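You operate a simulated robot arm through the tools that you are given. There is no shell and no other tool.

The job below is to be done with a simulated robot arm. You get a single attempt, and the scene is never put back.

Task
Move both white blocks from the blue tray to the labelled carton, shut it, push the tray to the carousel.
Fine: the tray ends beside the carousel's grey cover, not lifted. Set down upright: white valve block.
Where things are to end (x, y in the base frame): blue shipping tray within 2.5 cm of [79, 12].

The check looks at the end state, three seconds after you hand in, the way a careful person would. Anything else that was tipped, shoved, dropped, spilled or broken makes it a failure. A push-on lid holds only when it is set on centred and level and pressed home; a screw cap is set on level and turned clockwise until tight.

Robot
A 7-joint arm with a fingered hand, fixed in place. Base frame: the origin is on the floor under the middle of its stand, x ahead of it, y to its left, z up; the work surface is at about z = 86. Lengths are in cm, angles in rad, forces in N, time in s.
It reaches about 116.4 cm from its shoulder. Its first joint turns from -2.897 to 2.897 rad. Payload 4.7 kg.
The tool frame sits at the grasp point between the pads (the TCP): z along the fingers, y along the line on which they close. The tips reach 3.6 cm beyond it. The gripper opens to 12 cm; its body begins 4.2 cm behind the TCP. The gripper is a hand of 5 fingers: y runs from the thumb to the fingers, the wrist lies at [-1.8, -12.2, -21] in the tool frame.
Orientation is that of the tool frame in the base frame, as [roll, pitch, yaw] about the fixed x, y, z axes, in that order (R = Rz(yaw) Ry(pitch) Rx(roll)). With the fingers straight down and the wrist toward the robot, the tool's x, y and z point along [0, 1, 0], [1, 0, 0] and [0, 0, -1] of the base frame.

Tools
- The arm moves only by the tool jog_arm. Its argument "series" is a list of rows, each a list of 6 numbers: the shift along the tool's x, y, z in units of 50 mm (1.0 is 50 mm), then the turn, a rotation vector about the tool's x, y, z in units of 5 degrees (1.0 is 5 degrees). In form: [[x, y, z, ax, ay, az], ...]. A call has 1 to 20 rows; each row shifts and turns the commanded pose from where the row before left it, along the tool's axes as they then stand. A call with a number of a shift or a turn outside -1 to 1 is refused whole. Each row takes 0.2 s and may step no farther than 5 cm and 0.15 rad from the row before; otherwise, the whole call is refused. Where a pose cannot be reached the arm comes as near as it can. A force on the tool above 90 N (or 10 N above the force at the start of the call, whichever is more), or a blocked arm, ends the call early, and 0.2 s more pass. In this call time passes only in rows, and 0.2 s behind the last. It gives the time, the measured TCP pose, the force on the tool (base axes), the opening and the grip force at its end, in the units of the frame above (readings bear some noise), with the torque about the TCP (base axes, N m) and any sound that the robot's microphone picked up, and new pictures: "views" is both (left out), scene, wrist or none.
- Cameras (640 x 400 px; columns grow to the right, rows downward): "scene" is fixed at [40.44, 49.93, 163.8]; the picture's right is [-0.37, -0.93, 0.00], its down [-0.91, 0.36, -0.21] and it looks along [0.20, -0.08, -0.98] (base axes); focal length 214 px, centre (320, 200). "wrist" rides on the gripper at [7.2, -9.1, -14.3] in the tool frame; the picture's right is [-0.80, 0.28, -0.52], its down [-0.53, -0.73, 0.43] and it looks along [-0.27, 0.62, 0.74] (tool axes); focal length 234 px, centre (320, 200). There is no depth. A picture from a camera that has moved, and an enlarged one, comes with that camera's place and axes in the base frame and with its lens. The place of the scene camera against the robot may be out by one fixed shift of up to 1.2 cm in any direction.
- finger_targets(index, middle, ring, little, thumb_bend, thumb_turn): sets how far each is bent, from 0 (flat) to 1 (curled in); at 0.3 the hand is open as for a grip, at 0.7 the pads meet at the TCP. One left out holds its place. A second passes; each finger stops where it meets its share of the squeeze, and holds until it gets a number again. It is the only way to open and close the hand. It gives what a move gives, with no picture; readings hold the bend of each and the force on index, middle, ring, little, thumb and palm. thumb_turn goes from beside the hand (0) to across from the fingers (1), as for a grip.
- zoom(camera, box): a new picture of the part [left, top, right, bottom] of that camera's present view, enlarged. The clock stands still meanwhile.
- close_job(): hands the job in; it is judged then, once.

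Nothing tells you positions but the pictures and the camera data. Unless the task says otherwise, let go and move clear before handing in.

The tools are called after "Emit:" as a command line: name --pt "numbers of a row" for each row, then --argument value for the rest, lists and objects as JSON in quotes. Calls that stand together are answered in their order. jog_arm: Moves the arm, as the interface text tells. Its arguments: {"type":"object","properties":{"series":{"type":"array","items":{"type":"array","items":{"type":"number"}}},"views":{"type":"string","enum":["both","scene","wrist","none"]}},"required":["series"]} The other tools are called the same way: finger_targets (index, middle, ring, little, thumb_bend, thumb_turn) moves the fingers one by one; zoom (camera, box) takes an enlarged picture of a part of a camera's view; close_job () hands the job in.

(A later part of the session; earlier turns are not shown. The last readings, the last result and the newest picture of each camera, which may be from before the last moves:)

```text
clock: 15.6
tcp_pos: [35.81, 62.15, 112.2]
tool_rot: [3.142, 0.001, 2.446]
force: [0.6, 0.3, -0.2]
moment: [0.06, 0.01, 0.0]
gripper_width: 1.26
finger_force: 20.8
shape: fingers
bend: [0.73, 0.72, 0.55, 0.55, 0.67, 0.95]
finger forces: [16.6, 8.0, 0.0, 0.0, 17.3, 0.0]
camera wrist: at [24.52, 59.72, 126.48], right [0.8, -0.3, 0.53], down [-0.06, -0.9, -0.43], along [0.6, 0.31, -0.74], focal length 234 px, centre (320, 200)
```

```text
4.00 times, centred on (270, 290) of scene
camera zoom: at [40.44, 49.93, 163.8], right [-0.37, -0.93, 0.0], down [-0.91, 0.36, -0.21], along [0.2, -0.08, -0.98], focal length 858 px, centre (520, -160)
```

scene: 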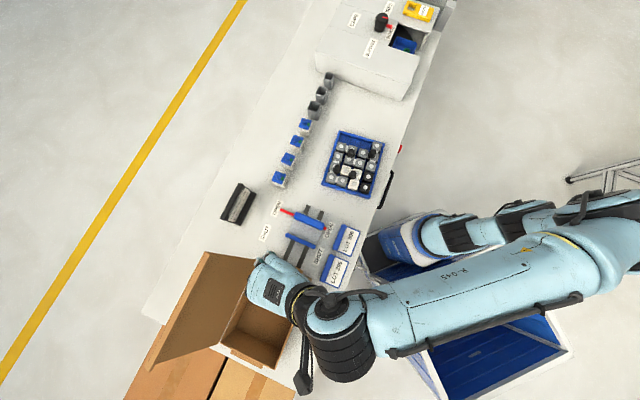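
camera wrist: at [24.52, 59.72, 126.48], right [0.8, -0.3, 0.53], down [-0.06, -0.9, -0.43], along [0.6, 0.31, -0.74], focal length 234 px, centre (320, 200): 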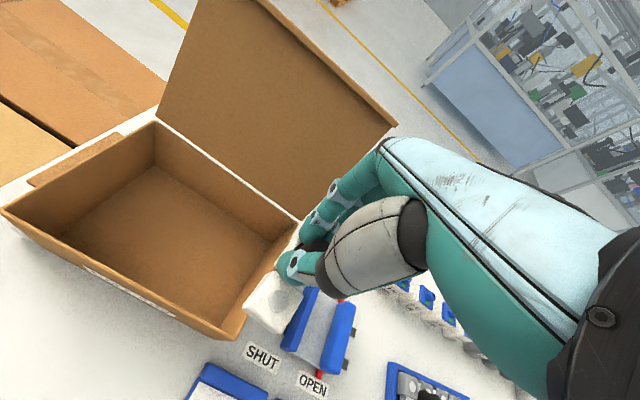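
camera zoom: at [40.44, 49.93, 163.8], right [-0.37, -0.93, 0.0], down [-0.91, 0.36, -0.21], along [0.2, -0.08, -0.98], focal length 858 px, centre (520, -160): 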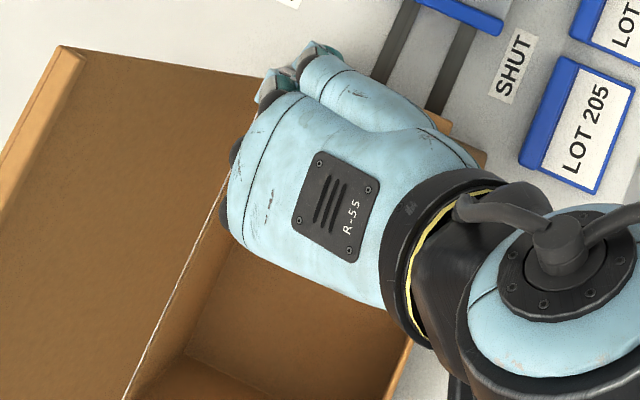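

The carton's inside measures roughly 15.5 x 23 cm, centred near (29, 71) and turned about 45 deg; the block has swivelled about 13 deg in the grip. I'll turn the hand 7.5 deg so the block lies square across the carton and move above its left part, staying high.

Emit:
jog_arm --pt "0 0 0 0 0 -0.75" --pt "0 0 0 0 0 -0.75" --pt "0.868 0.293 0 0 0 0" --pt "0.868 0.293 0 0 0 0" --pt "0.868 0.293 0 0 0 0" --pt "0.868 0.293 0 0 0 0" --views "both"

Emit:
zoom --camera "wrist" --box '[120, 140, 400, 400]'

Emit:
zoom --camera "scene" --box '[150, 230, 340, 400]'

```text
clock: 17.0
tcp_pos: [24.2, 76.1, 112.24]
tool_rot: [3.14, 0.0, 2.576]
force: [-0.2, -0.4, -0.4]
moment: [0.02, 0.04, 0.04]
gripper_width: 1.25
finger_force: 21.2
shape: fingers
bend: [0.73, 0.72, 0.55, 0.55, 0.67, 0.95]
finger forces: [16.6, 8.2, 0.0, 0.1, 17.3, 0.0]
camera wrist: at [13.27, 72.27, 126.57], right [0.83, -0.2, 0.53], down [0.06, -0.9, -0.43], along [0.56, 0.38, -0.74], focal length 234 px, centre (320, 200)
```

scene: 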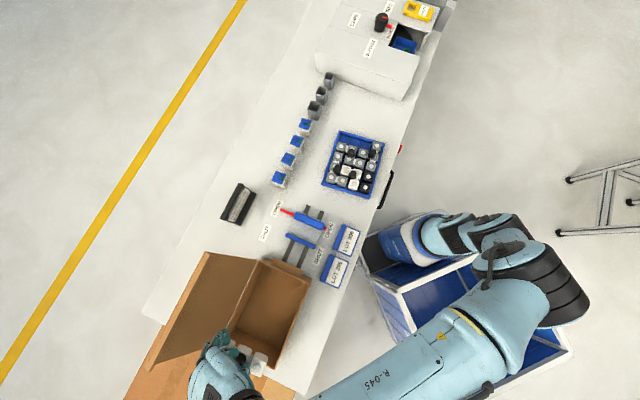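
wrist: 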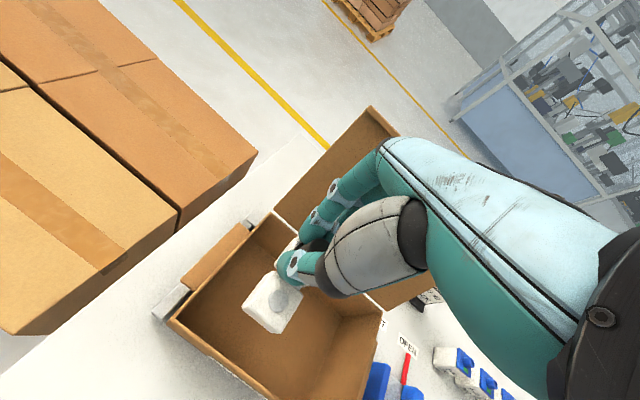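

```text
1.54 times, centred on (260, 270) of wrist
camera zoom: at [13.27, 72.27, 126.57], right [0.83, -0.2, 0.53], down [0.06, -0.9, -0.43], along [0.56, 0.38, -0.74], focal length 360 px, centre (412, 92)
```

zoom: 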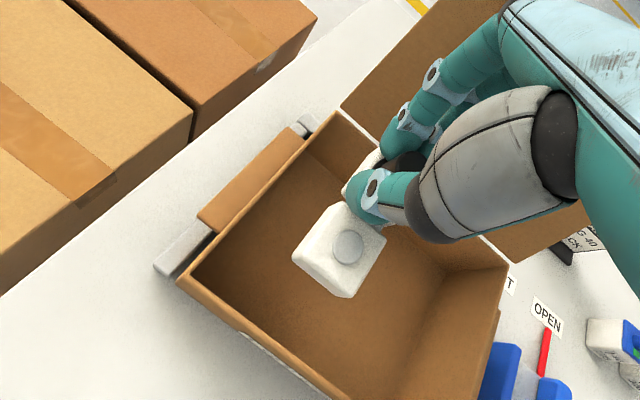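

```text
2.35 times, centred on (245, 315) of scene
camera zoom: at [40.44, 49.93, 163.8], right [-0.37, -0.93, 0.0], down [-0.91, 0.36, -0.21], along [0.2, -0.08, -0.98], focal length 505 px, centre (496, -71)
```

zoom: 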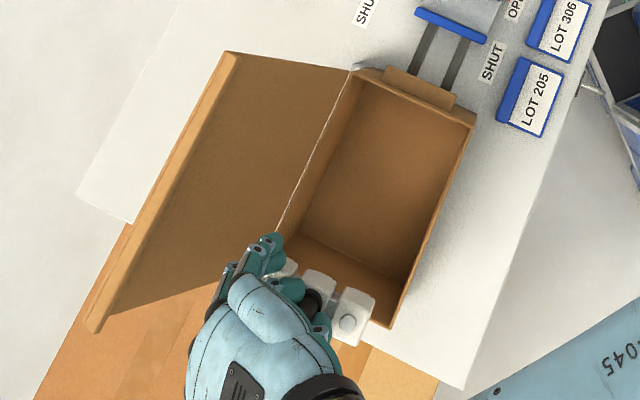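

The block is square and centred over the left part of the carton. Lowering it inside in stages, checking as I go.

Emit:
jog_arm --pt "0 0 0.7 0 0 0" --pt "0 0 0.7 0 0 0" --pt "0 0 0.7 0 0 0" --pt "0 0 0.5 0 0 0" --views "both"

Emit:
zoom --camera "wrist" --box '[120, 140, 400, 400]'

Emit:
zoom --camera "scene" --box '[150, 230, 340, 400]'

```text
clock: 18.0
tcp_pos: [24.2, 76.36, 99.05]
tool_rot: [3.139, 0.001, 2.575]
force: [0.2, 0.1, -1.7]
moment: [-0.03, -0.02, 0.0]
gripper_width: 1.23
finger_force: 21.3
shape: fingers
bend: [0.73, 0.72, 0.55, 0.55, 0.67, 0.94]
finger forces: [16.4, 8.4, 0.0, 0.1, 17.6, 0.1]
camera wrist: at [13.21, 72.56, 113.37], right [0.83, -0.2, 0.53], down [0.06, -0.9, -0.43], along [0.56, 0.38, -0.74], focal length 234 px, centre (320, 200)
```

scene: 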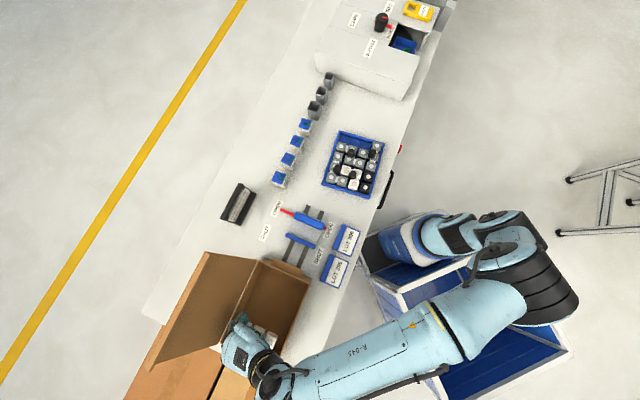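
wrist: 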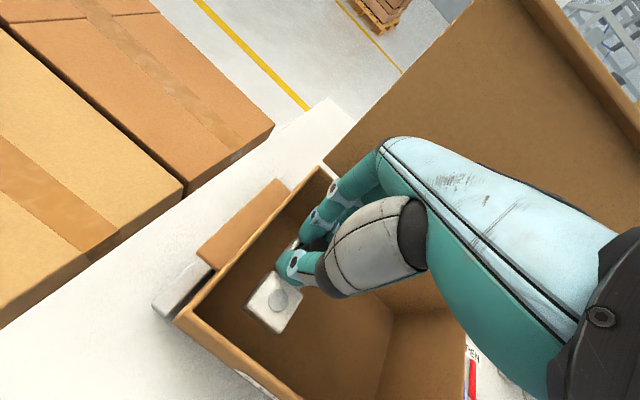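

```text
1.54 times, centred on (260, 270) of wrist
camera zoom: at [13.21, 72.56, 113.37], right [0.83, -0.2, 0.53], down [0.06, -0.9, -0.43], along [0.56, 0.38, -0.74], focal length 360 px, centre (412, 92)
```

zoom: 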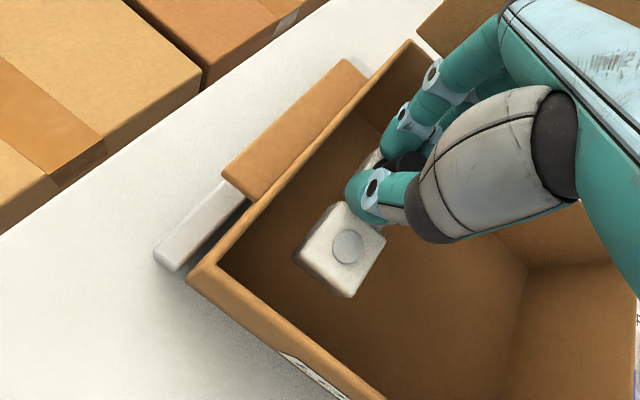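

```text
2.35 times, centred on (245, 315) of scene
camera zoom: at [40.44, 49.93, 163.8], right [-0.37, -0.93, 0.0], down [-0.91, 0.36, -0.21], along [0.2, -0.08, -0.98], focal length 505 px, centre (496, -71)
```

zoom: 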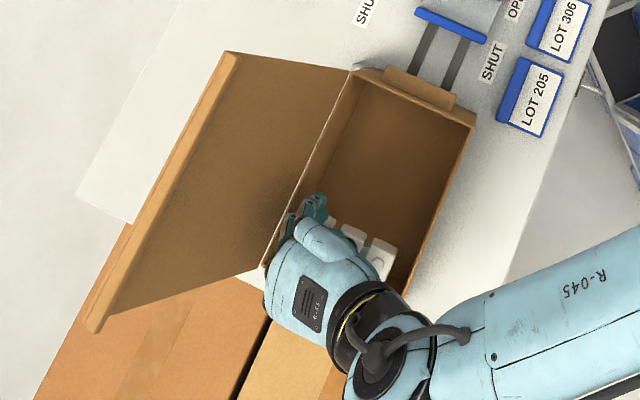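

Emit:
jog_arm --pt "0 0 0.4 0 0 0" --pt "0 0 0.3 0 0 0" --views "none"

Emit:
jog_arm --pt "0 0 0.12 0 0 0" --views "wrist"

```text
clock: 18.6
tcp_pos: [24.23, 76.4, 95.38]
tool_rot: [3.14, 0.0, 2.575]
force: [-0.3, -0.4, -0.8]
moment: [0.07, 0.0, -0.02]
gripper_width: 1.23
finger_force: 20.9
shape: fingers
bend: [0.73, 0.72, 0.55, 0.55, 0.67, 0.94]
finger forces: [16.4, 8.5, 0.1, 0.0, 17.5, 0.1]
```

```text
clock: 19.0
tcp_pos: [24.25, 76.46, 94.82]
tool_rot: [-3.141, 0.0, 2.575]
force: [-0.5, 0.1, -0.4]
moment: [0.0, -0.01, 0.0]
gripper_width: 1.24
finger_force: 20.7
shape: fingers
bend: [0.73, 0.72, 0.55, 0.55, 0.67, 0.94]
finger forces: [16.3, 8.5, 0.0, 0.1, 17.5, 0.1]
camera wrist: at [13.26, 72.61, 109.18], right [0.83, -0.2, 0.53], down [0.06, -0.9, -0.42], along [0.56, 0.38, -0.74], focal length 234 px, centre (320, 200)
```

wrist: 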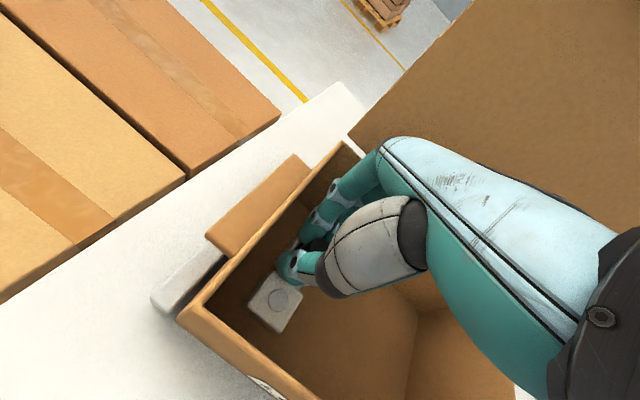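

Emit:
jog_arm --pt "0 0 0.08 0 0 0" --views "none"

Emit:
jog_arm --pt "0 0 0.07 0 0 0" --views "none"

Emit:
jog_arm --pt "0 0 0.06 0 0 0" --views "none"

```text
clock: 19.4
tcp_pos: [24.15, 76.49, 94.45]
tool_rot: [3.141, 0.0, 2.576]
force: [0.2, 0.3, -1.0]
moment: [0.0, 0.0, 0.05]
gripper_width: 1.23
finger_force: 21.5
shape: fingers
bend: [0.73, 0.72, 0.55, 0.55, 0.67, 0.94]
finger forces: [16.3, 8.5, 0.1, 0.1, 17.5, 0.0]
```

```text
clock: 19.8
tcp_pos: [24.21, 76.51, 94.11]
tool_rot: [3.14, 0.001, 2.576]
force: [0.7, -0.5, -1.5]
moment: [-0.05, 0.0, 0.01]
gripper_width: 1.23
finger_force: 21.2
shape: fingers
bend: [0.73, 0.72, 0.55, 0.55, 0.67, 0.94]
finger forces: [16.3, 8.5, 0.1, 0.0, 17.5, 0.0]
```

```text
clock: 20.2
tcp_pos: [24.1, 76.41, 93.75]
tool_rot: [3.141, -0.001, 2.576]
force: [-0.6, 0.6, -1.2]
moment: [-0.04, 0.01, 0.01]
gripper_width: 1.23
finger_force: 21.5
shape: fingers
bend: [0.73, 0.72, 0.55, 0.55, 0.67, 0.94]
finger forces: [16.3, 8.5, 0.0, 0.1, 17.6, 0.0]
```

Emit:
jog_arm --pt "0 0 0.05 0 0 0" --views "none"

Emit:
jog_arm --pt "0 0 0.05 0 0 0" --views "none"

Emit:
jog_arm --pt "0 0 0.04 0 0 0" --views "wrist"

```text
clock: 20.6
tcp_pos: [24.19, 76.37, 93.52]
tool_rot: [3.141, 0.001, 2.576]
force: [0.6, 0.4, -1.2]
moment: [-0.01, -0.02, 0.01]
gripper_width: 1.21
finger_force: 21.2
shape: fingers
bend: [0.73, 0.72, 0.55, 0.55, 0.67, 0.94]
finger forces: [16.3, 8.5, 0.0, 0.1, 17.6, 0.0]
```

```text
clock: 21.0
tcp_pos: [24.23, 76.32, 93.32]
tool_rot: [3.139, 0.0, 2.576]
force: [1.5, -0.1, 3.3]
moment: [-0.12, 0.14, 0.03]
gripper_width: 1.23
finger_force: 21.1
shape: fingers
bend: [0.73, 0.72, 0.55, 0.55, 0.67, 0.94]
finger forces: [14.1, 9.9, 0.0, 0.1, 18.5, 0.0]
```

```text
clock: 21.4
tcp_pos: [24.14, 76.46, 93.08]
tool_rot: [3.14, 0.0, 2.577]
force: [2.1, 0.0, 6.2]
moment: [-0.22, 0.24, 0.06]
gripper_width: 1.26
finger_force: 21.9
shape: fingers
bend: [0.73, 0.72, 0.55, 0.55, 0.68, 0.94]
finger forces: [10.9, 10.7, 0.0, 0.0, 21.7, 0.0]
camera wrist: at [13.23, 72.61, 107.43], right [0.83, -0.2, 0.53], down [0.06, -0.9, -0.43], along [0.56, 0.38, -0.74], focal length 234 px, centre (320, 200)
```

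wrist: 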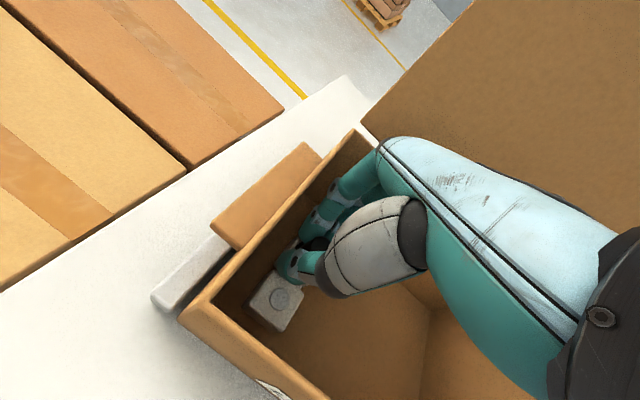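

Contact with the carton floor registered (about 6 N) at a TCP height of 93.1. I release the knob gently in two steps.

Emit:
finger_targets --index 0.64 --middle 0.64 --thumb_bend 0.6

Emit:
finger_targets --index 0.55 --middle 0.55 --thumb_bend 0.54

Emit:
zoom --camera "wrist" --box '[200, 160, 400, 340]'

Emit:
zoom --camera "scene" --box '[180, 250, 320, 370]'

```text
clock: 22.4
tcp_pos: [24.14, 76.34, 93.17]
tool_rot: [3.138, -0.002, 2.577]
force: [-0.5, 4.4, 21.1]
moment: [0.5, 0.08, -0.08]
gripper_width: 1.86
finger_force: 12.3
shape: fingers
bend: [0.67, 0.64, 0.55, 0.55, 0.63, 0.97]
finger forces: [18.7, 0.1, 0.0, 0.0, 5.8, 0.1]
```

```text
clock: 23.4
tcp_pos: [24.17, 76.5, 93.22]
tool_rot: [3.139, -0.002, 2.575]
force: [-3.2, 2.3, 30.1]
moment: [0.26, -0.04, -0.03]
gripper_width: 2.49
finger_force: 17.8
shape: fingers
bend: [0.62, 0.57, 0.55, 0.55, 0.62, 0.97]
finger forces: [9.3, 12.4, 0.0, 0.0, 14.3, 0.0]
```

```text
2.22 times, centred on (300, 250) of wrist
camera zoom: at [13.16, 72.55, 107.52], right [0.83, -0.2, 0.53], down [0.06, -0.9, -0.43], along [0.56, 0.38, -0.74], focal length 520 px, centre (364, 89)
```

zoom: 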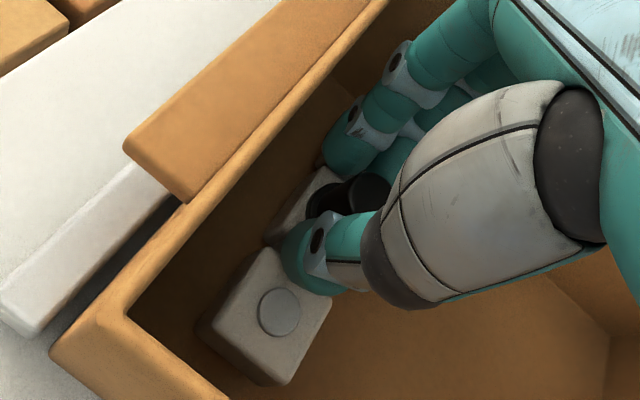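

```text
3.33 times, centred on (250, 310) of scene
camera zoom: at [40.44, 49.93, 163.8], right [-0.37, -0.93, 0.0], down [-0.91, 0.36, -0.21], along [0.2, -0.08, -0.98], focal length 715 px, centre (553, -167)
```

zoom: 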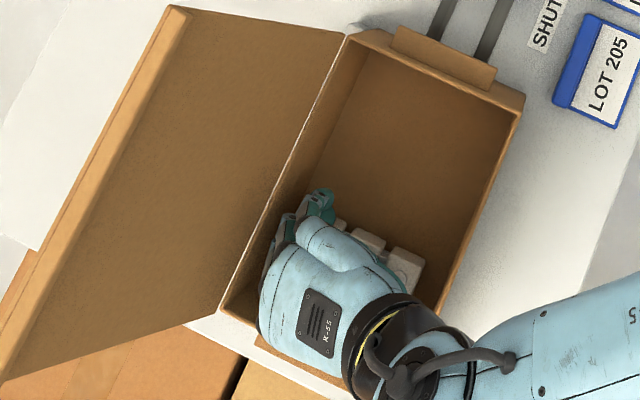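

The knob is free; the opening tips are pressing on the block's top, so I raise the hand slightly to relieve that, then check.

Emit:
jog_arm --pt "0 0 -0.1 0 0 0" --pt "0 0 -0.1 0 0 0" --views "wrist"

Emit:
zoom --camera "wrist" --box '[200, 160, 400, 340]'

```text
clock: 24.0
tcp_pos: [24.25, 76.24, 93.73]
tool_rot: [-3.136, 0.003, 2.573]
force: [0.7, -0.3, -0.5]
moment: [0.02, 0.01, 0.05]
gripper_width: 4.87
finger_force: 0.1
shape: fingers
bend: [0.55, 0.55, 0.55, 0.55, 0.54, 0.98]
finger forces: [0.0, 0.1, 0.0, 0.1, 0.0, 0.0]
camera wrist: at [13.23, 72.62, 108.0], right [0.83, -0.19, 0.53], down [0.06, -0.91, -0.42], along [0.56, 0.38, -0.74], focal length 234 px, centre (320, 200)
```

wrist: 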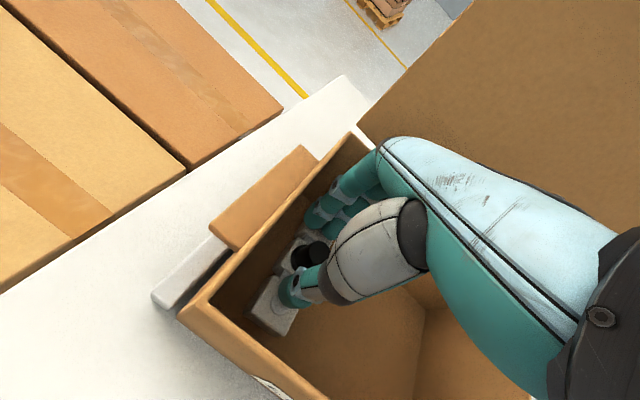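

```text
2.22 times, centred on (300, 250) of wrist
camera zoom: at [13.23, 72.62, 108.0], right [0.83, -0.19, 0.53], down [0.06, -0.91, -0.42], along [0.56, 0.38, -0.74], focal length 520 px, centre (364, 89)
```

zoom: 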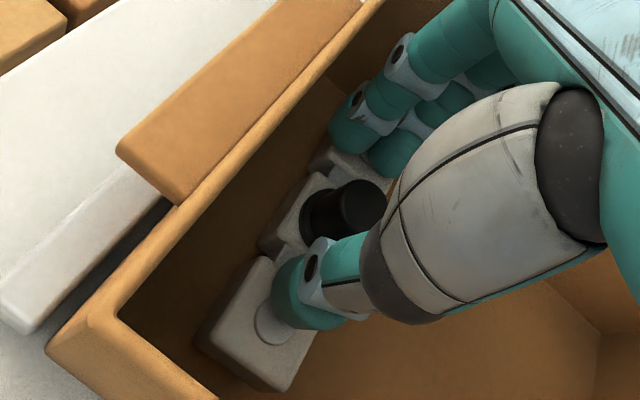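

Released cleanly and the block stands upright on the carton floor. Raising straight up out of the carton.

Emit:
jog_arm --pt "0 0 -0.5 0 0 0" --pt "0 0 -0.8 0 0 0" --pt "0 0 -0.8 0 0 0" --pt "0 0 -0.8 0 0 0" --pt "0 0 -0.8 0 0 0" --views "both"

Emit:
zoom --camera "wrist" --box '[140, 180, 400, 400]'

Emit:
zoom --camera "scene" --box '[180, 250, 320, 370]'

```text
clock: 25.2
tcp_pos: [23.98, 76.28, 112.15]
tool_rot: [3.141, -0.002, 2.577]
force: [-0.4, -0.8, 0.1]
moment: [0.0, -0.02, -0.02]
gripper_width: 4.92
finger_force: 0.2
shape: fingers
bend: [0.55, 0.55, 0.55, 0.55, 0.54, 0.98]
finger forces: [0.1, 0.0, 0.0, 0.0, 0.1, 0.1]
camera wrist: at [13.08, 72.46, 126.44], right [0.83, -0.19, 0.53], down [0.06, -0.9, -0.42], along [0.56, 0.38, -0.74], focal length 234 px, centre (320, 200)
```

scene: 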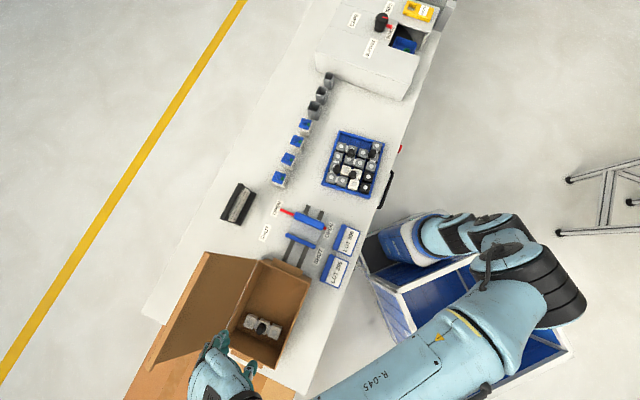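
wrist: 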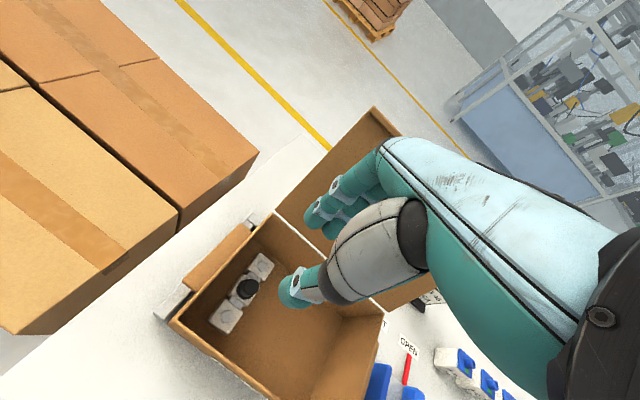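

```text
1.82 times, centred on (270, 290) of wrist
camera zoom: at [13.08, 72.46, 126.44], right [0.83, -0.19, 0.53], down [0.06, -0.9, -0.42], along [0.56, 0.38, -0.74], focal length 426 px, centre (411, 36)
```

zoom: 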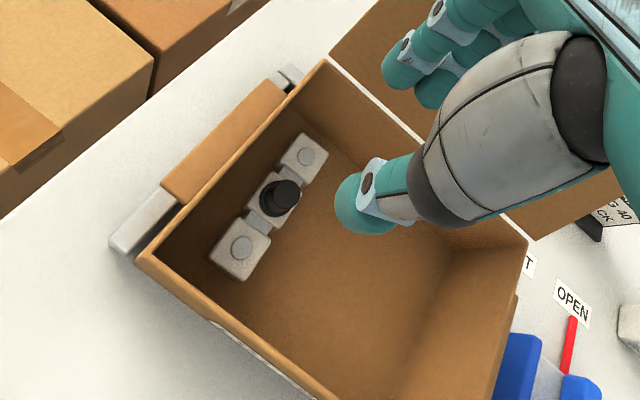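

```text
3.33 times, centred on (250, 310) of scene
camera zoom: at [40.44, 49.93, 163.8], right [-0.37, -0.93, 0.0], down [-0.91, 0.36, -0.21], along [0.2, -0.08, -0.98], focal length 715 px, centre (553, -167)
```

zoom: 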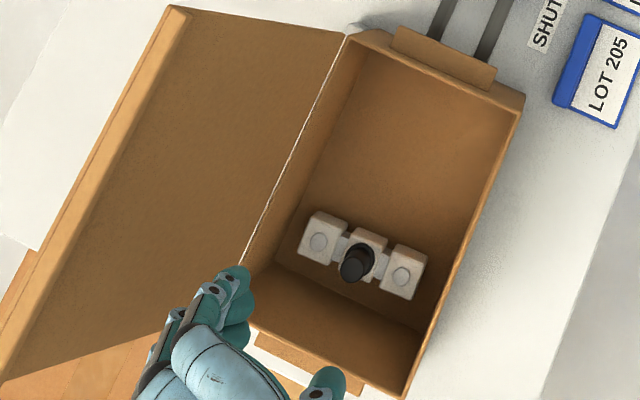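

The straight white block stands upright in the left part of the carton. Now I go back to fetch the L-shaped white block, turning the hand to about 10 deg on the way so the fingers miss the neighbouring knobs.

Emit:
jog_arm --pt "-0.878 -0.265 0 0 0 0" --pt "-0.878 -0.265 0 0 0 0" --pt "-0.878 -0.265 0 0 0 0" --pt "-0.878 -0.265 0 0 0 0" --pt "-0.878 -0.265 0 0 0 0" --pt "-0.878 -0.265 0 0 0 0" --pt "-0.878 -0.265 0 0 0 0" --pt "0 0 0 0 0 0.952" --pt "0 0 0 0 0 0.952" --pt "0 0 0 0 0 0.952" --pt "0 0 0 0 0 0.952" --pt "0 0 0 0 0 0.952" --pt "0 0 0 0 0 0.952" --pt "0 0 0 0 0 0.952" --pt "0 0 0 0 0 0.952" --pt "0 0 0 0 0 0.952" --pt "0 0 0 0 0 0.952" --views "both"

```text
clock: 28.8
tcp_pos: [45.24, 52.14, 112.55]
tool_rot: [3.138, -0.002, 1.744]
force: [-0.3, 0.2, 0.2]
moment: [0.02, 0.0, 0.0]
gripper_width: 4.91
finger_force: 0.1
shape: fingers
bend: [0.55, 0.55, 0.55, 0.55, 0.54, 0.98]
finger forces: [0.1, 0.0, 0.0, 0.1, 0.0, 0.1]
camera wrist: at [35.02, 57.66, 126.89], right [0.41, -0.74, 0.52], down [-0.63, -0.65, -0.43], along [0.66, -0.15, -0.74], focal length 234 px, centre (320, 200)
```

scene: 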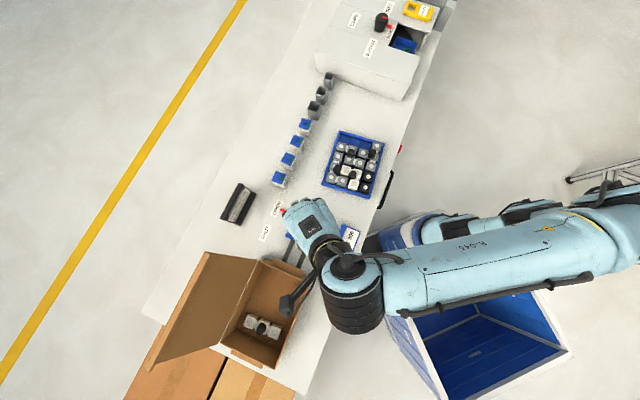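
wrist: 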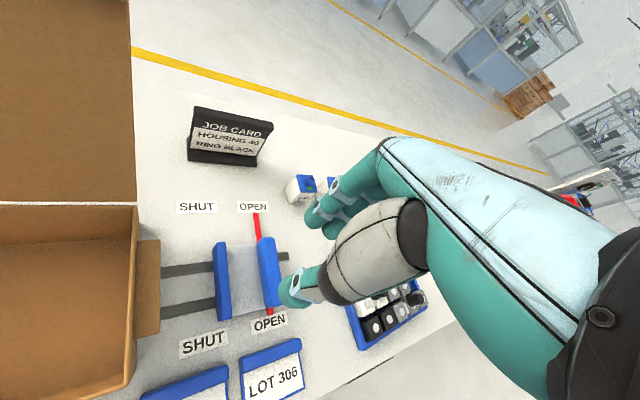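

Emit:
jog_arm --pt "-0.795 0.328 0.2 0 0 0" --pt "-0.795 0.328 0.2 0 0 0" --pt "-0.795 0.328 0.2 0 0 0" --pt "-0.795 0.328 0.2 0 0 0" --pt "-0.795 0.328 0.2 0 0 0" --pt "-0.795 0.328 0.2 0 0 0" --views "both"

Emit:
zoom --camera "wrist" --box '[200, 190, 400, 370]'

Emit:
zoom --camera "scene" --box '[300, 110, 410, 210]'

```text
clock: 30.2
tcp_pos: [59.07, 30.39, 106.52]
tool_rot: [3.14, -0.001, 1.747]
force: [0.7, 0.6, -1.0]
moment: [-0.03, 0.01, -0.02]
gripper_width: 4.88
finger_force: 0.1
shape: fingers
bend: [0.55, 0.55, 0.55, 0.55, 0.54, 0.98]
finger forces: [0.1, 0.0, 0.0, 0.1, 0.0, 0.1]
camera wrist: at [48.88, 35.98, 120.86], right [0.41, -0.74, 0.52], down [-0.63, -0.65, -0.43], along [0.66, -0.15, -0.74], focal length 234 px, centre (320, 200)
```

scene: 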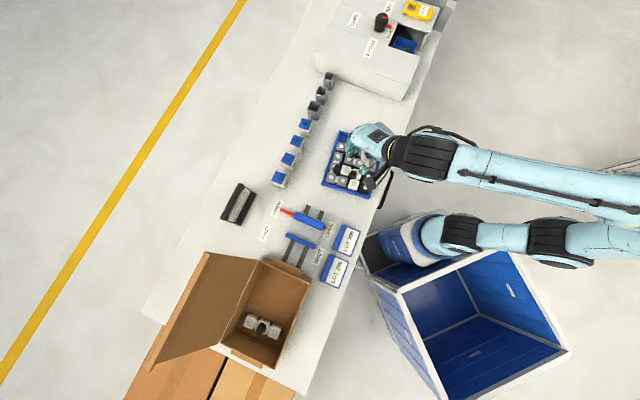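
wrist: 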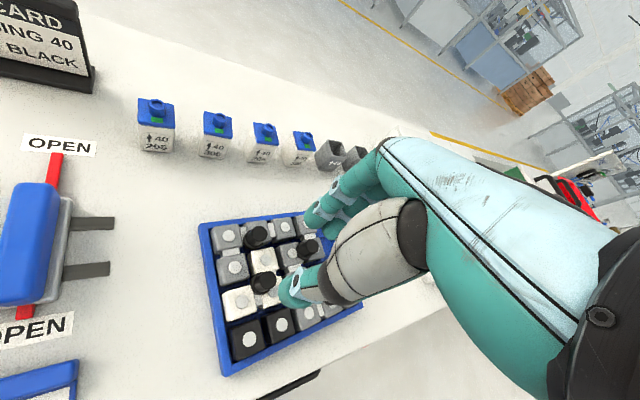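

```text
2.22 times, centred on (300, 280) of wrist
camera zoom: at [48.88, 35.98, 120.86], right [0.41, -0.74, 0.52], down [-0.63, -0.65, -0.43], along [0.66, -0.15, -0.74], focal length 520 px, centre (364, 22)
```

zoom: 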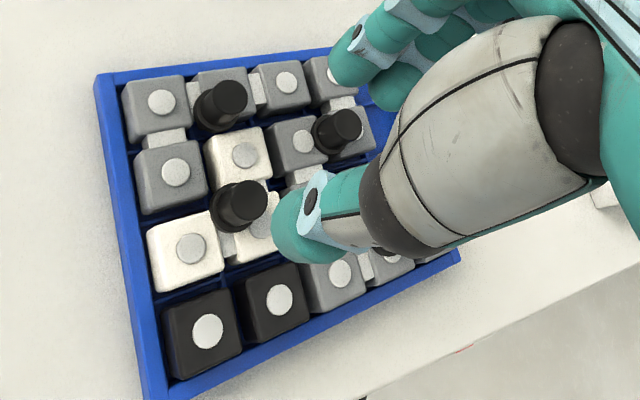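

```text
4.00 times, centred on (355, 160) of scene
camera zoom: at [40.44, 49.93, 163.8], right [-0.37, -0.93, 0.0], down [-0.91, 0.36, -0.21], along [0.2, -0.08, -0.98], focal length 858 px, centre (180, 360)
```

zoom: 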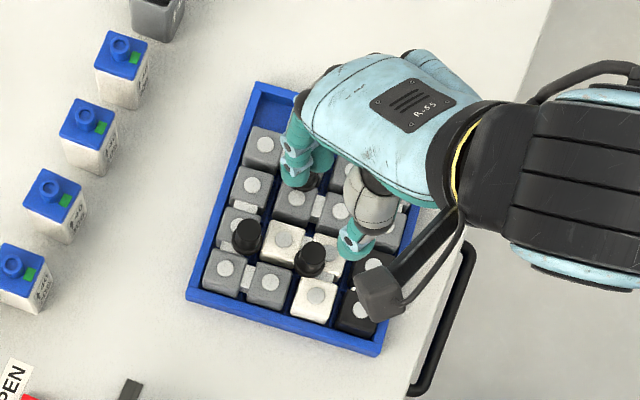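

Emit:
jog_arm --pt "-0.03 -0.04 0.8 0 0 0" --pt "0 0 0.9 0 0 0" --views "wrist"

Emit:
zoom --camera "wrist" --box '[200, 190, 400, 370]'

Emit:
zoom --camera "scene" --box '[310, 120, 400, 200]'

```text
clock: 30.8
tcp_pos: [58.92, 30.42, 98.25]
tool_rot: [3.14, -0.002, 1.746]
force: [-0.3, -0.3, 0.2]
moment: [0.01, -0.01, 0.01]
gripper_width: 4.91
finger_force: 0.1
shape: fingers
bend: [0.55, 0.55, 0.55, 0.55, 0.54, 0.98]
finger forces: [0.1, 0.0, 0.0, 0.0, 0.0, 0.0]
camera wrist: at [48.74, 35.89, 112.52], right [0.41, -0.74, 0.52], down [-0.63, -0.65, -0.43], along [0.66, -0.15, -0.74], focal length 234 px, centre (320, 200)
```

wrist: 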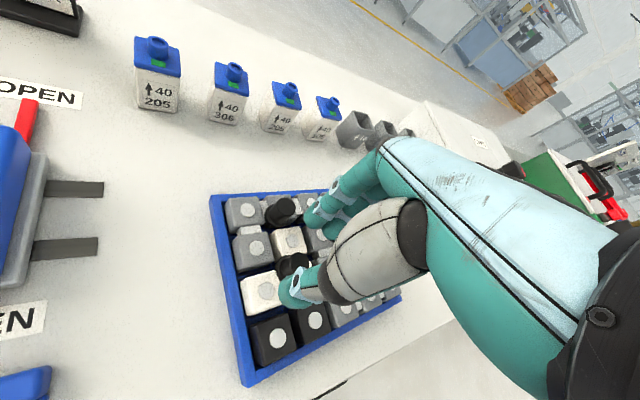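

```text
2.22 times, centred on (300, 280) of wrist
camera zoom: at [48.74, 35.89, 112.52], right [0.41, -0.74, 0.52], down [-0.63, -0.65, -0.43], along [0.66, -0.15, -0.74], focal length 520 px, centre (364, 22)
```

zoom: 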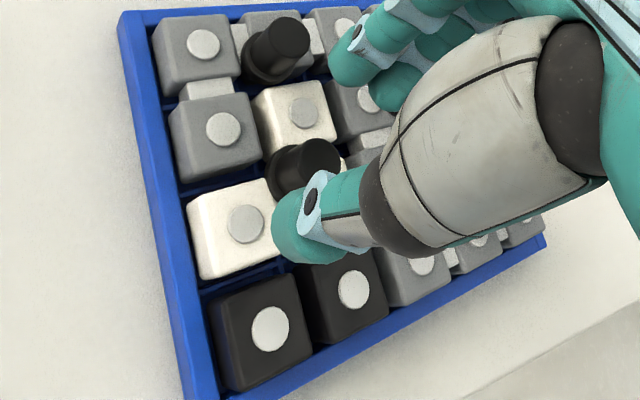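

```text
5.00 times, centred on (355, 160) of scene
camera zoom: at [40.44, 49.93, 163.8], right [-0.37, -0.93, 0.0], down [-0.91, 0.36, -0.21], along [0.2, -0.08, -0.98], focal length 1072 px, centre (145, 400)
```

zoom: 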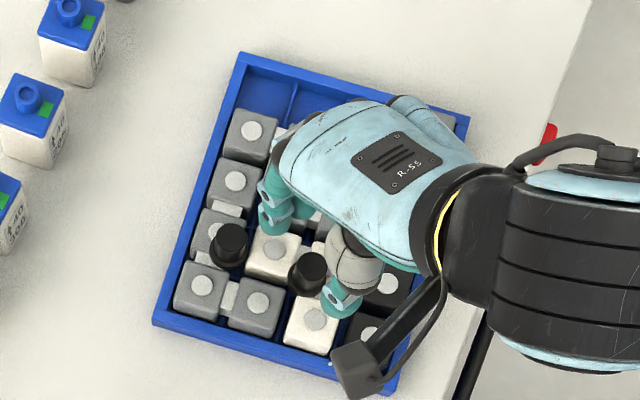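

Emit:
jog_arm --pt "-0.05 0.02 0.4 0 0 0" --pt "0 0 0.43 0 0 0" --views "wrist"

Emit:
zoom --camera "wrist" --box '[220, 170, 400, 330]'

Emit:
zoom --camera "scene" --box '[310, 120, 400, 200]'

```text
clock: 31.4
tcp_pos: [59.19, 30.26, 94.06]
tool_rot: [3.138, -0.001, 1.747]
force: [-0.2, 0.6, 1.2]
moment: [0.01, -0.02, -0.02]
gripper_width: 4.92
finger_force: 0.1
shape: fingers
bend: [0.55, 0.55, 0.55, 0.55, 0.54, 0.98]
finger forces: [0.0, 0.1, 0.0, 0.0, 0.0, 0.0]
camera wrist: at [49.0, 35.69, 108.37], right [0.41, -0.74, 0.52], down [-0.63, -0.65, -0.43], along [0.66, -0.15, -0.74], focal length 234 px, centre (320, 200)
```

wrist: 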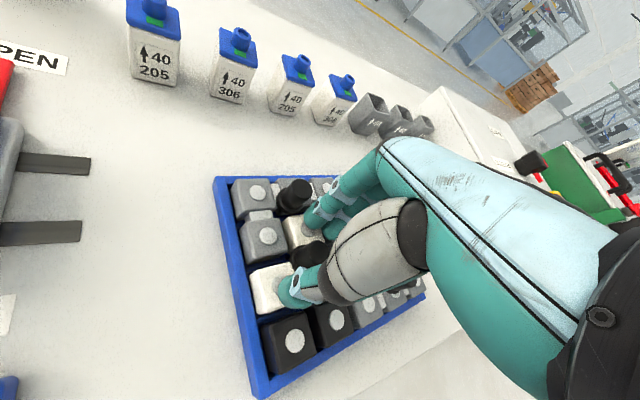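

```text
2.50 times, centred on (310, 250) of wrist
camera zoom: at [49.0, 35.69, 108.37], right [0.41, -0.74, 0.52], down [-0.63, -0.65, -0.43], along [0.66, -0.15, -0.74], focal length 585 px, centre (345, 75)
```

zoom: 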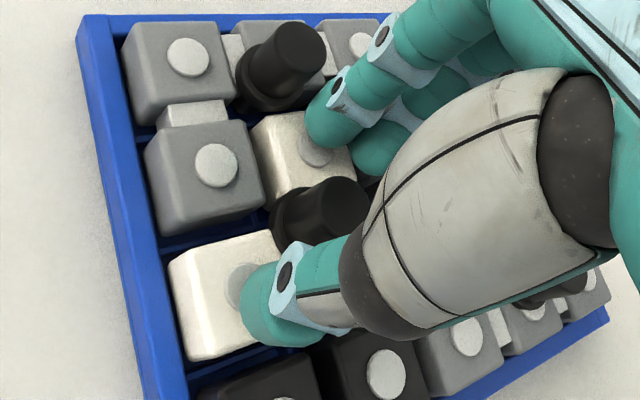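

```text
5.00 times, centred on (355, 160) of scene
camera zoom: at [40.44, 49.93, 163.8], right [-0.37, -0.93, 0.0], down [-0.91, 0.36, -0.21], along [0.2, -0.08, -0.98], focal length 1072 px, centre (145, 400)
```

zoom: 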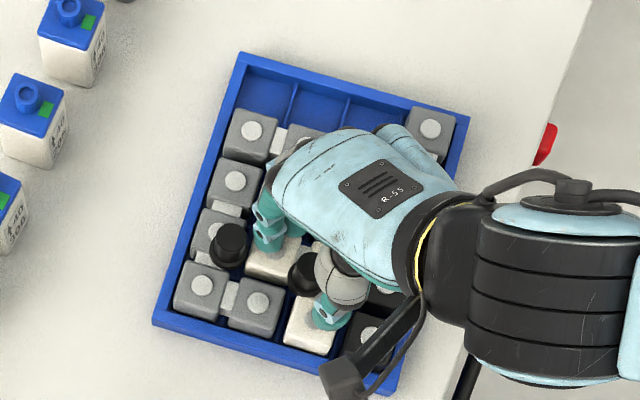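

Fingers straddle the L block's knob with clear space to the neighbours. I close part way, settle a little lower, then grip.

Emit:
finger_targets --index 0.62 --middle 0.62 --thumb_bend 0.6

Emit:
jog_arm --pt "0 0 0.09 0 0 0" --views "none"

Emit:
finger_targets --index 0.72 --middle 0.72 --thumb_bend 0.72

Emit:
zoom --camera "wrist" --box '[220, 170, 400, 330]'

```text
clock: 32.4
tcp_pos: [59.18, 30.18, 94.07]
tool_rot: [-3.141, 0.0, 1.746]
force: [-0.2, -0.3, -0.7]
moment: [0.0, -0.01, 0.0]
gripper_width: 3.12
finger_force: 0.0
shape: fingers
bend: [0.62, 0.62, 0.55, 0.55, 0.6, 0.98]
finger forces: [0.0, 0.0, 0.0, 0.0, 0.0, 0.0]
```

```text
clock: 32.8
tcp_pos: [59.24, 30.06, 93.55]
tool_rot: [3.139, -0.002, 1.746]
force: [0.7, -0.3, 4.5]
moment: [0.01, -0.04, 0.02]
gripper_width: 3.08
finger_force: 2.7
shape: fingers
bend: [0.62, 0.62, 0.55, 0.55, 0.6, 0.98]
finger forces: [1.2, 2.3, 0.0, 0.0, 1.1, 0.0]
```

```text
clock: 33.8
tcp_pos: [59.22, 29.94, 93.48]
tool_rot: [3.141, 0.0, 1.746]
force: [-1.2, -0.9, 3.5]
moment: [0.0, 0.29, 0.03]
gripper_width: 1.64
finger_force: 12.1
shape: fingers
bend: [0.71, 0.71, 0.55, 0.55, 0.65, 0.97]
finger forces: [5.4, 3.4, 0.0, 0.1, 15.3, 0.1]
```

```text
2.50 times, centred on (310, 250) of wrist
camera zoom: at [48.98, 35.6, 107.82], right [0.41, -0.74, 0.52], down [-0.63, -0.65, -0.43], along [0.66, -0.15, -0.74], focal length 585 px, centre (345, 75)
```

zoom: 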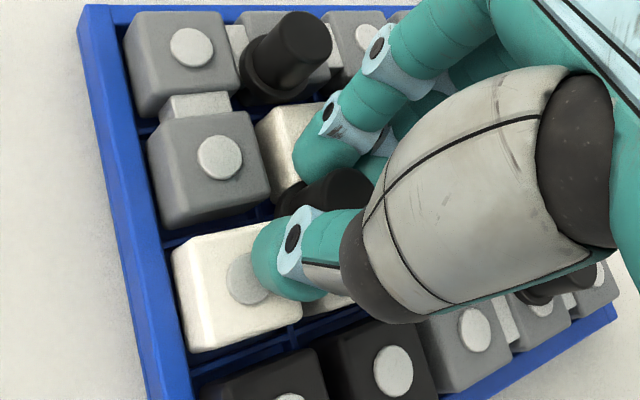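

Emit:
finger_targets --index 0.82 --middle 0.82 --thumb_bend 0.82

Emit:
jog_arm --pt "0 0 -0.15 0 0 0" --views "wrist"

Emit:
zoom --camera "scene" --box '[310, 120, 400, 200]'

Emit:
zoom --camera "wrist" --box '[220, 170, 400, 330]'

```text
clock: 34.8
tcp_pos: [59.17, 30.09, 93.41]
tool_rot: [3.141, -0.001, 1.745]
force: [-2.0, -2.1, 0.1]
moment: [-0.08, 0.17, 0.16]
gripper_width: 1.44
finger_force: 21.8
shape: fingers
bend: [0.72, 0.72, 0.55, 0.55, 0.66, 0.97]
finger forces: [9.1, 9.7, 0.1, 0.0, 25.2, 0.0]
```

```text
clock: 35.2
tcp_pos: [59.24, 30.01, 94.28]
tool_rot: [3.141, -0.001, 1.746]
force: [0.5, -0.9, -2.0]
moment: [-0.09, -0.1, 0.1]
gripper_width: 1.44
finger_force: 19.8
shape: fingers
bend: [0.72, 0.72, 0.55, 0.55, 0.67, 0.96]
finger forces: [10.4, 10.2, 0.0, 0.0, 18.8, 0.0]
camera wrist: at [49.07, 35.49, 108.56], right [0.41, -0.74, 0.52], down [-0.63, -0.65, -0.43], along [0.66, -0.15, -0.74], focal length 234 px, centre (320, 200)
```

wrist: 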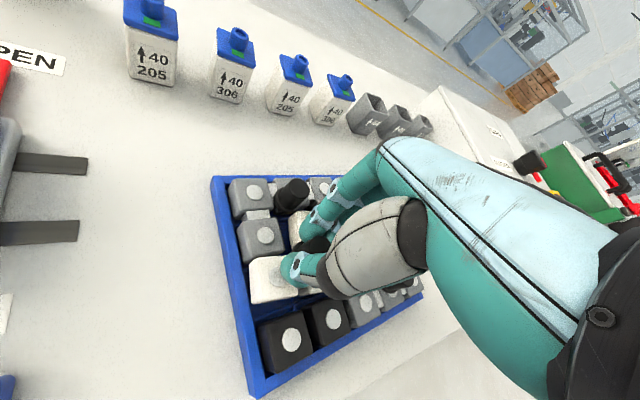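

```text
5.00 times, centred on (355, 160) of scene
camera zoom: at [40.44, 49.93, 163.8], right [-0.37, -0.93, 0.0], down [-0.91, 0.36, -0.21], along [0.2, -0.08, -0.98], focal length 1072 px, centre (145, 400)
```

zoom: 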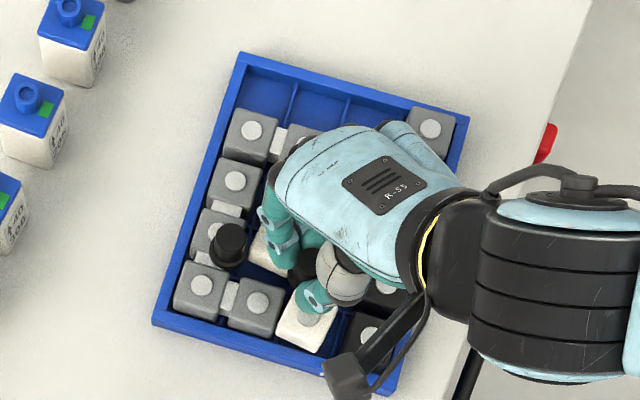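

```text
2.50 times, centred on (310, 250) of wrist
camera zoom: at [49.07, 35.49, 108.56], right [0.41, -0.74, 0.52], down [-0.63, -0.65, -0.43], along [0.66, -0.15, -0.74], focal length 585 px, centre (345, 75)
```

zoom: 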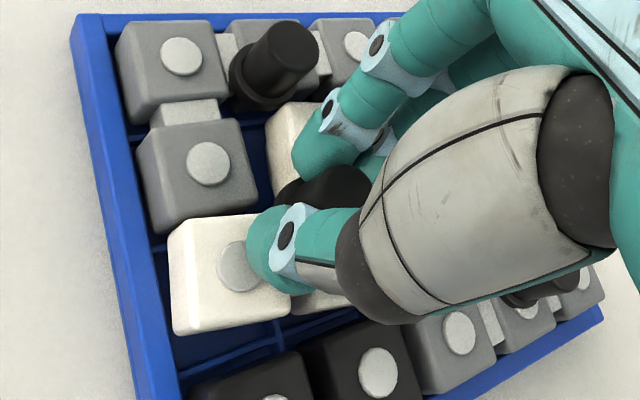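

Emit:
jog_arm --pt "0 0 -0.2 0 0 0" --pt "0 0 -0.25 0 0 0" --views "wrist"

Emit:
zoom --camera "wrist" --box '[200, 170, 400, 390]'

Emit:
zoom --camera "scene" --box '[310, 120, 400, 200]'

```text
clock: 35.8
tcp_pos: [59.29, 30.08, 96.42]
tool_rot: [3.142, -0.003, 1.745]
force: [-0.1, -0.4, -0.4]
moment: [-0.09, 0.01, 0.06]
gripper_width: 1.42
finger_force: 20.1
shape: fingers
bend: [0.72, 0.72, 0.55, 0.55, 0.68, 0.95]
finger forces: [10.7, 8.0, 0.0, 0.0, 21.2, 0.0]
camera wrist: at [49.04, 35.59, 110.79], right [0.41, -0.74, 0.52], down [-0.63, -0.65, -0.43], along [0.66, -0.15, -0.74], focal length 234 px, centre (320, 200)
```

wrist: 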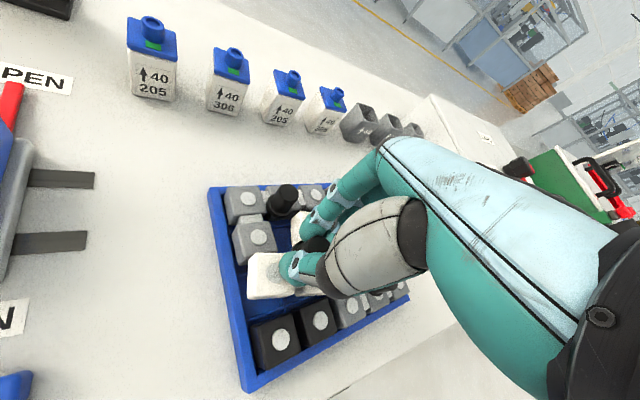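

```text
1.82 times, centred on (300, 280) of wrist
camera zoom: at [49.04, 35.59, 110.79], right [0.41, -0.74, 0.52], down [-0.63, -0.65, -0.43], along [0.66, -0.15, -0.74], focal length 426 px, centre (356, 54)
```

zoom: 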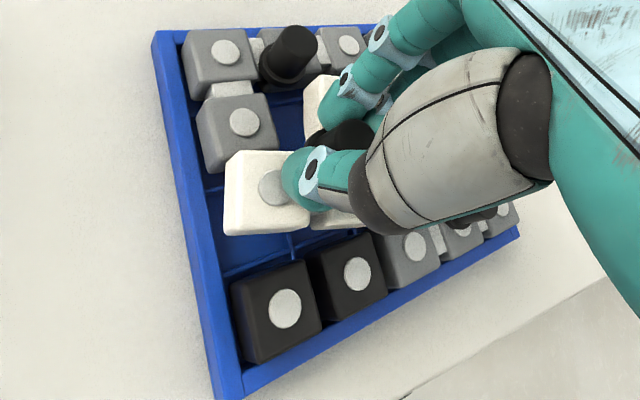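

```text
5.00 times, centred on (355, 160) of scene
camera zoom: at [40.44, 49.93, 163.8], right [-0.37, -0.93, 0.0], down [-0.91, 0.36, -0.21], along [0.2, -0.08, -0.98], focal length 1072 px, centre (145, 400)
```

zoom: 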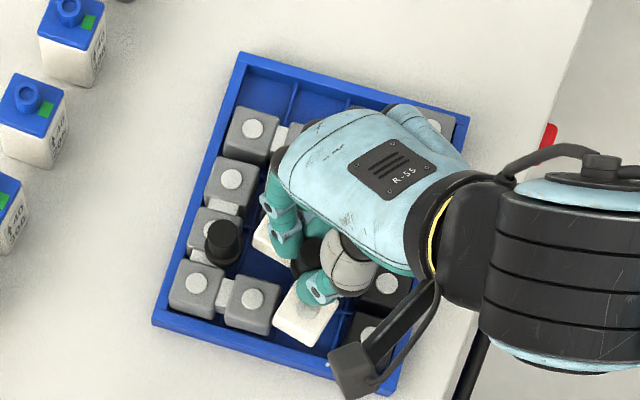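

The L block is coming free, turned a bit in the grip; the neighbour stays seated in its cells. Lifting on to a safe height.

Emit:
jog_arm --pt "0 0 -0.4 0 0 0" --pt "0 0 -0.8 0 0 0" --pt "0 0 -0.8 0 0 0" --pt "0 0 -0.8 0 0 0" --pt "0 0 -0.4 0 0 0" --views "both"

Emit:
zoom --camera "wrist" --box '[180, 170, 400, 390]'

Emit:
zoom --camera "scene" --box '[310, 110, 410, 210]'

```text
clock: 37.0
tcp_pos: [58.8, 29.82, 112.55]
tool_rot: [3.141, -0.001, 1.745]
force: [0.9, 0.5, -1.7]
moment: [-0.02, 0.02, 0.02]
gripper_width: 1.36
finger_force: 19.5
shape: fingers
bend: [0.72, 0.72, 0.55, 0.55, 0.69, 0.94]
finger forces: [11.9, 7.1, 0.0, 0.0, 20.8, 0.1]
camera wrist: at [48.73, 35.42, 126.87], right [0.42, -0.74, 0.52], down [-0.63, -0.65, -0.43], along [0.66, -0.15, -0.74], focal length 234 px, centre (320, 200)
```

scene: 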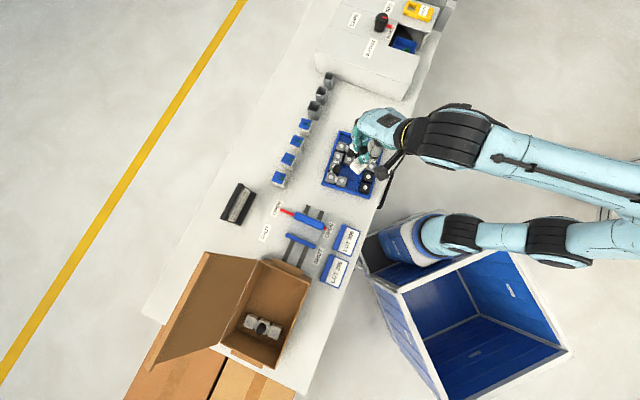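
wrist: 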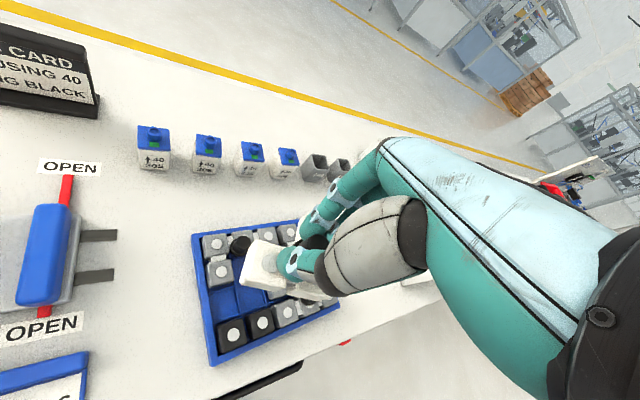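

```text
1.82 times, centred on (290, 280) of wrist
camera zoom: at [48.73, 35.42, 126.87], right [0.42, -0.74, 0.52], down [-0.63, -0.65, -0.43], along [0.66, -0.15, -0.74], focal length 426 px, centre (374, 54)
```

zoom: 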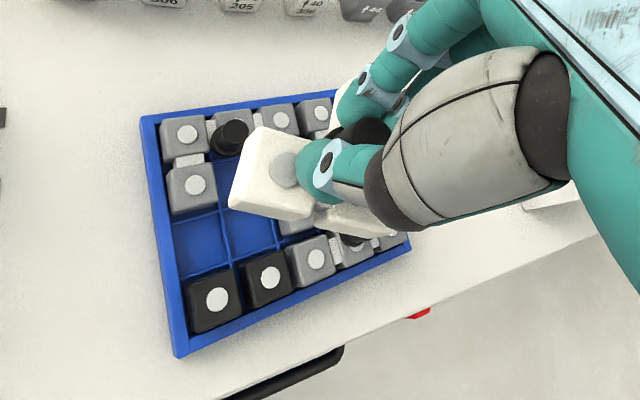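

```text
4.00 times, centred on (360, 160) of scene
camera zoom: at [40.44, 49.93, 163.8], right [-0.37, -0.93, 0.0], down [-0.91, 0.36, -0.21], along [0.2, -0.08, -0.98], focal length 858 px, centre (160, 360)
```

zoom: 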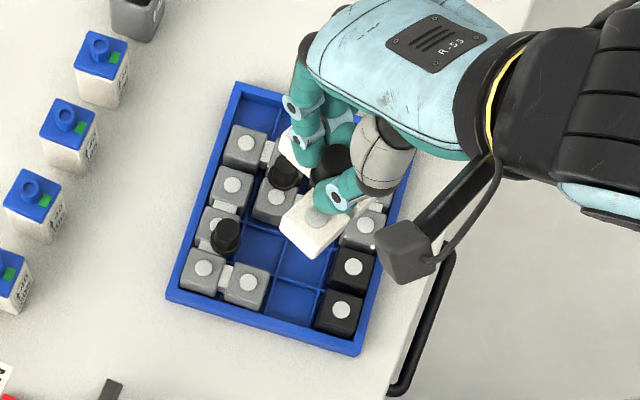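

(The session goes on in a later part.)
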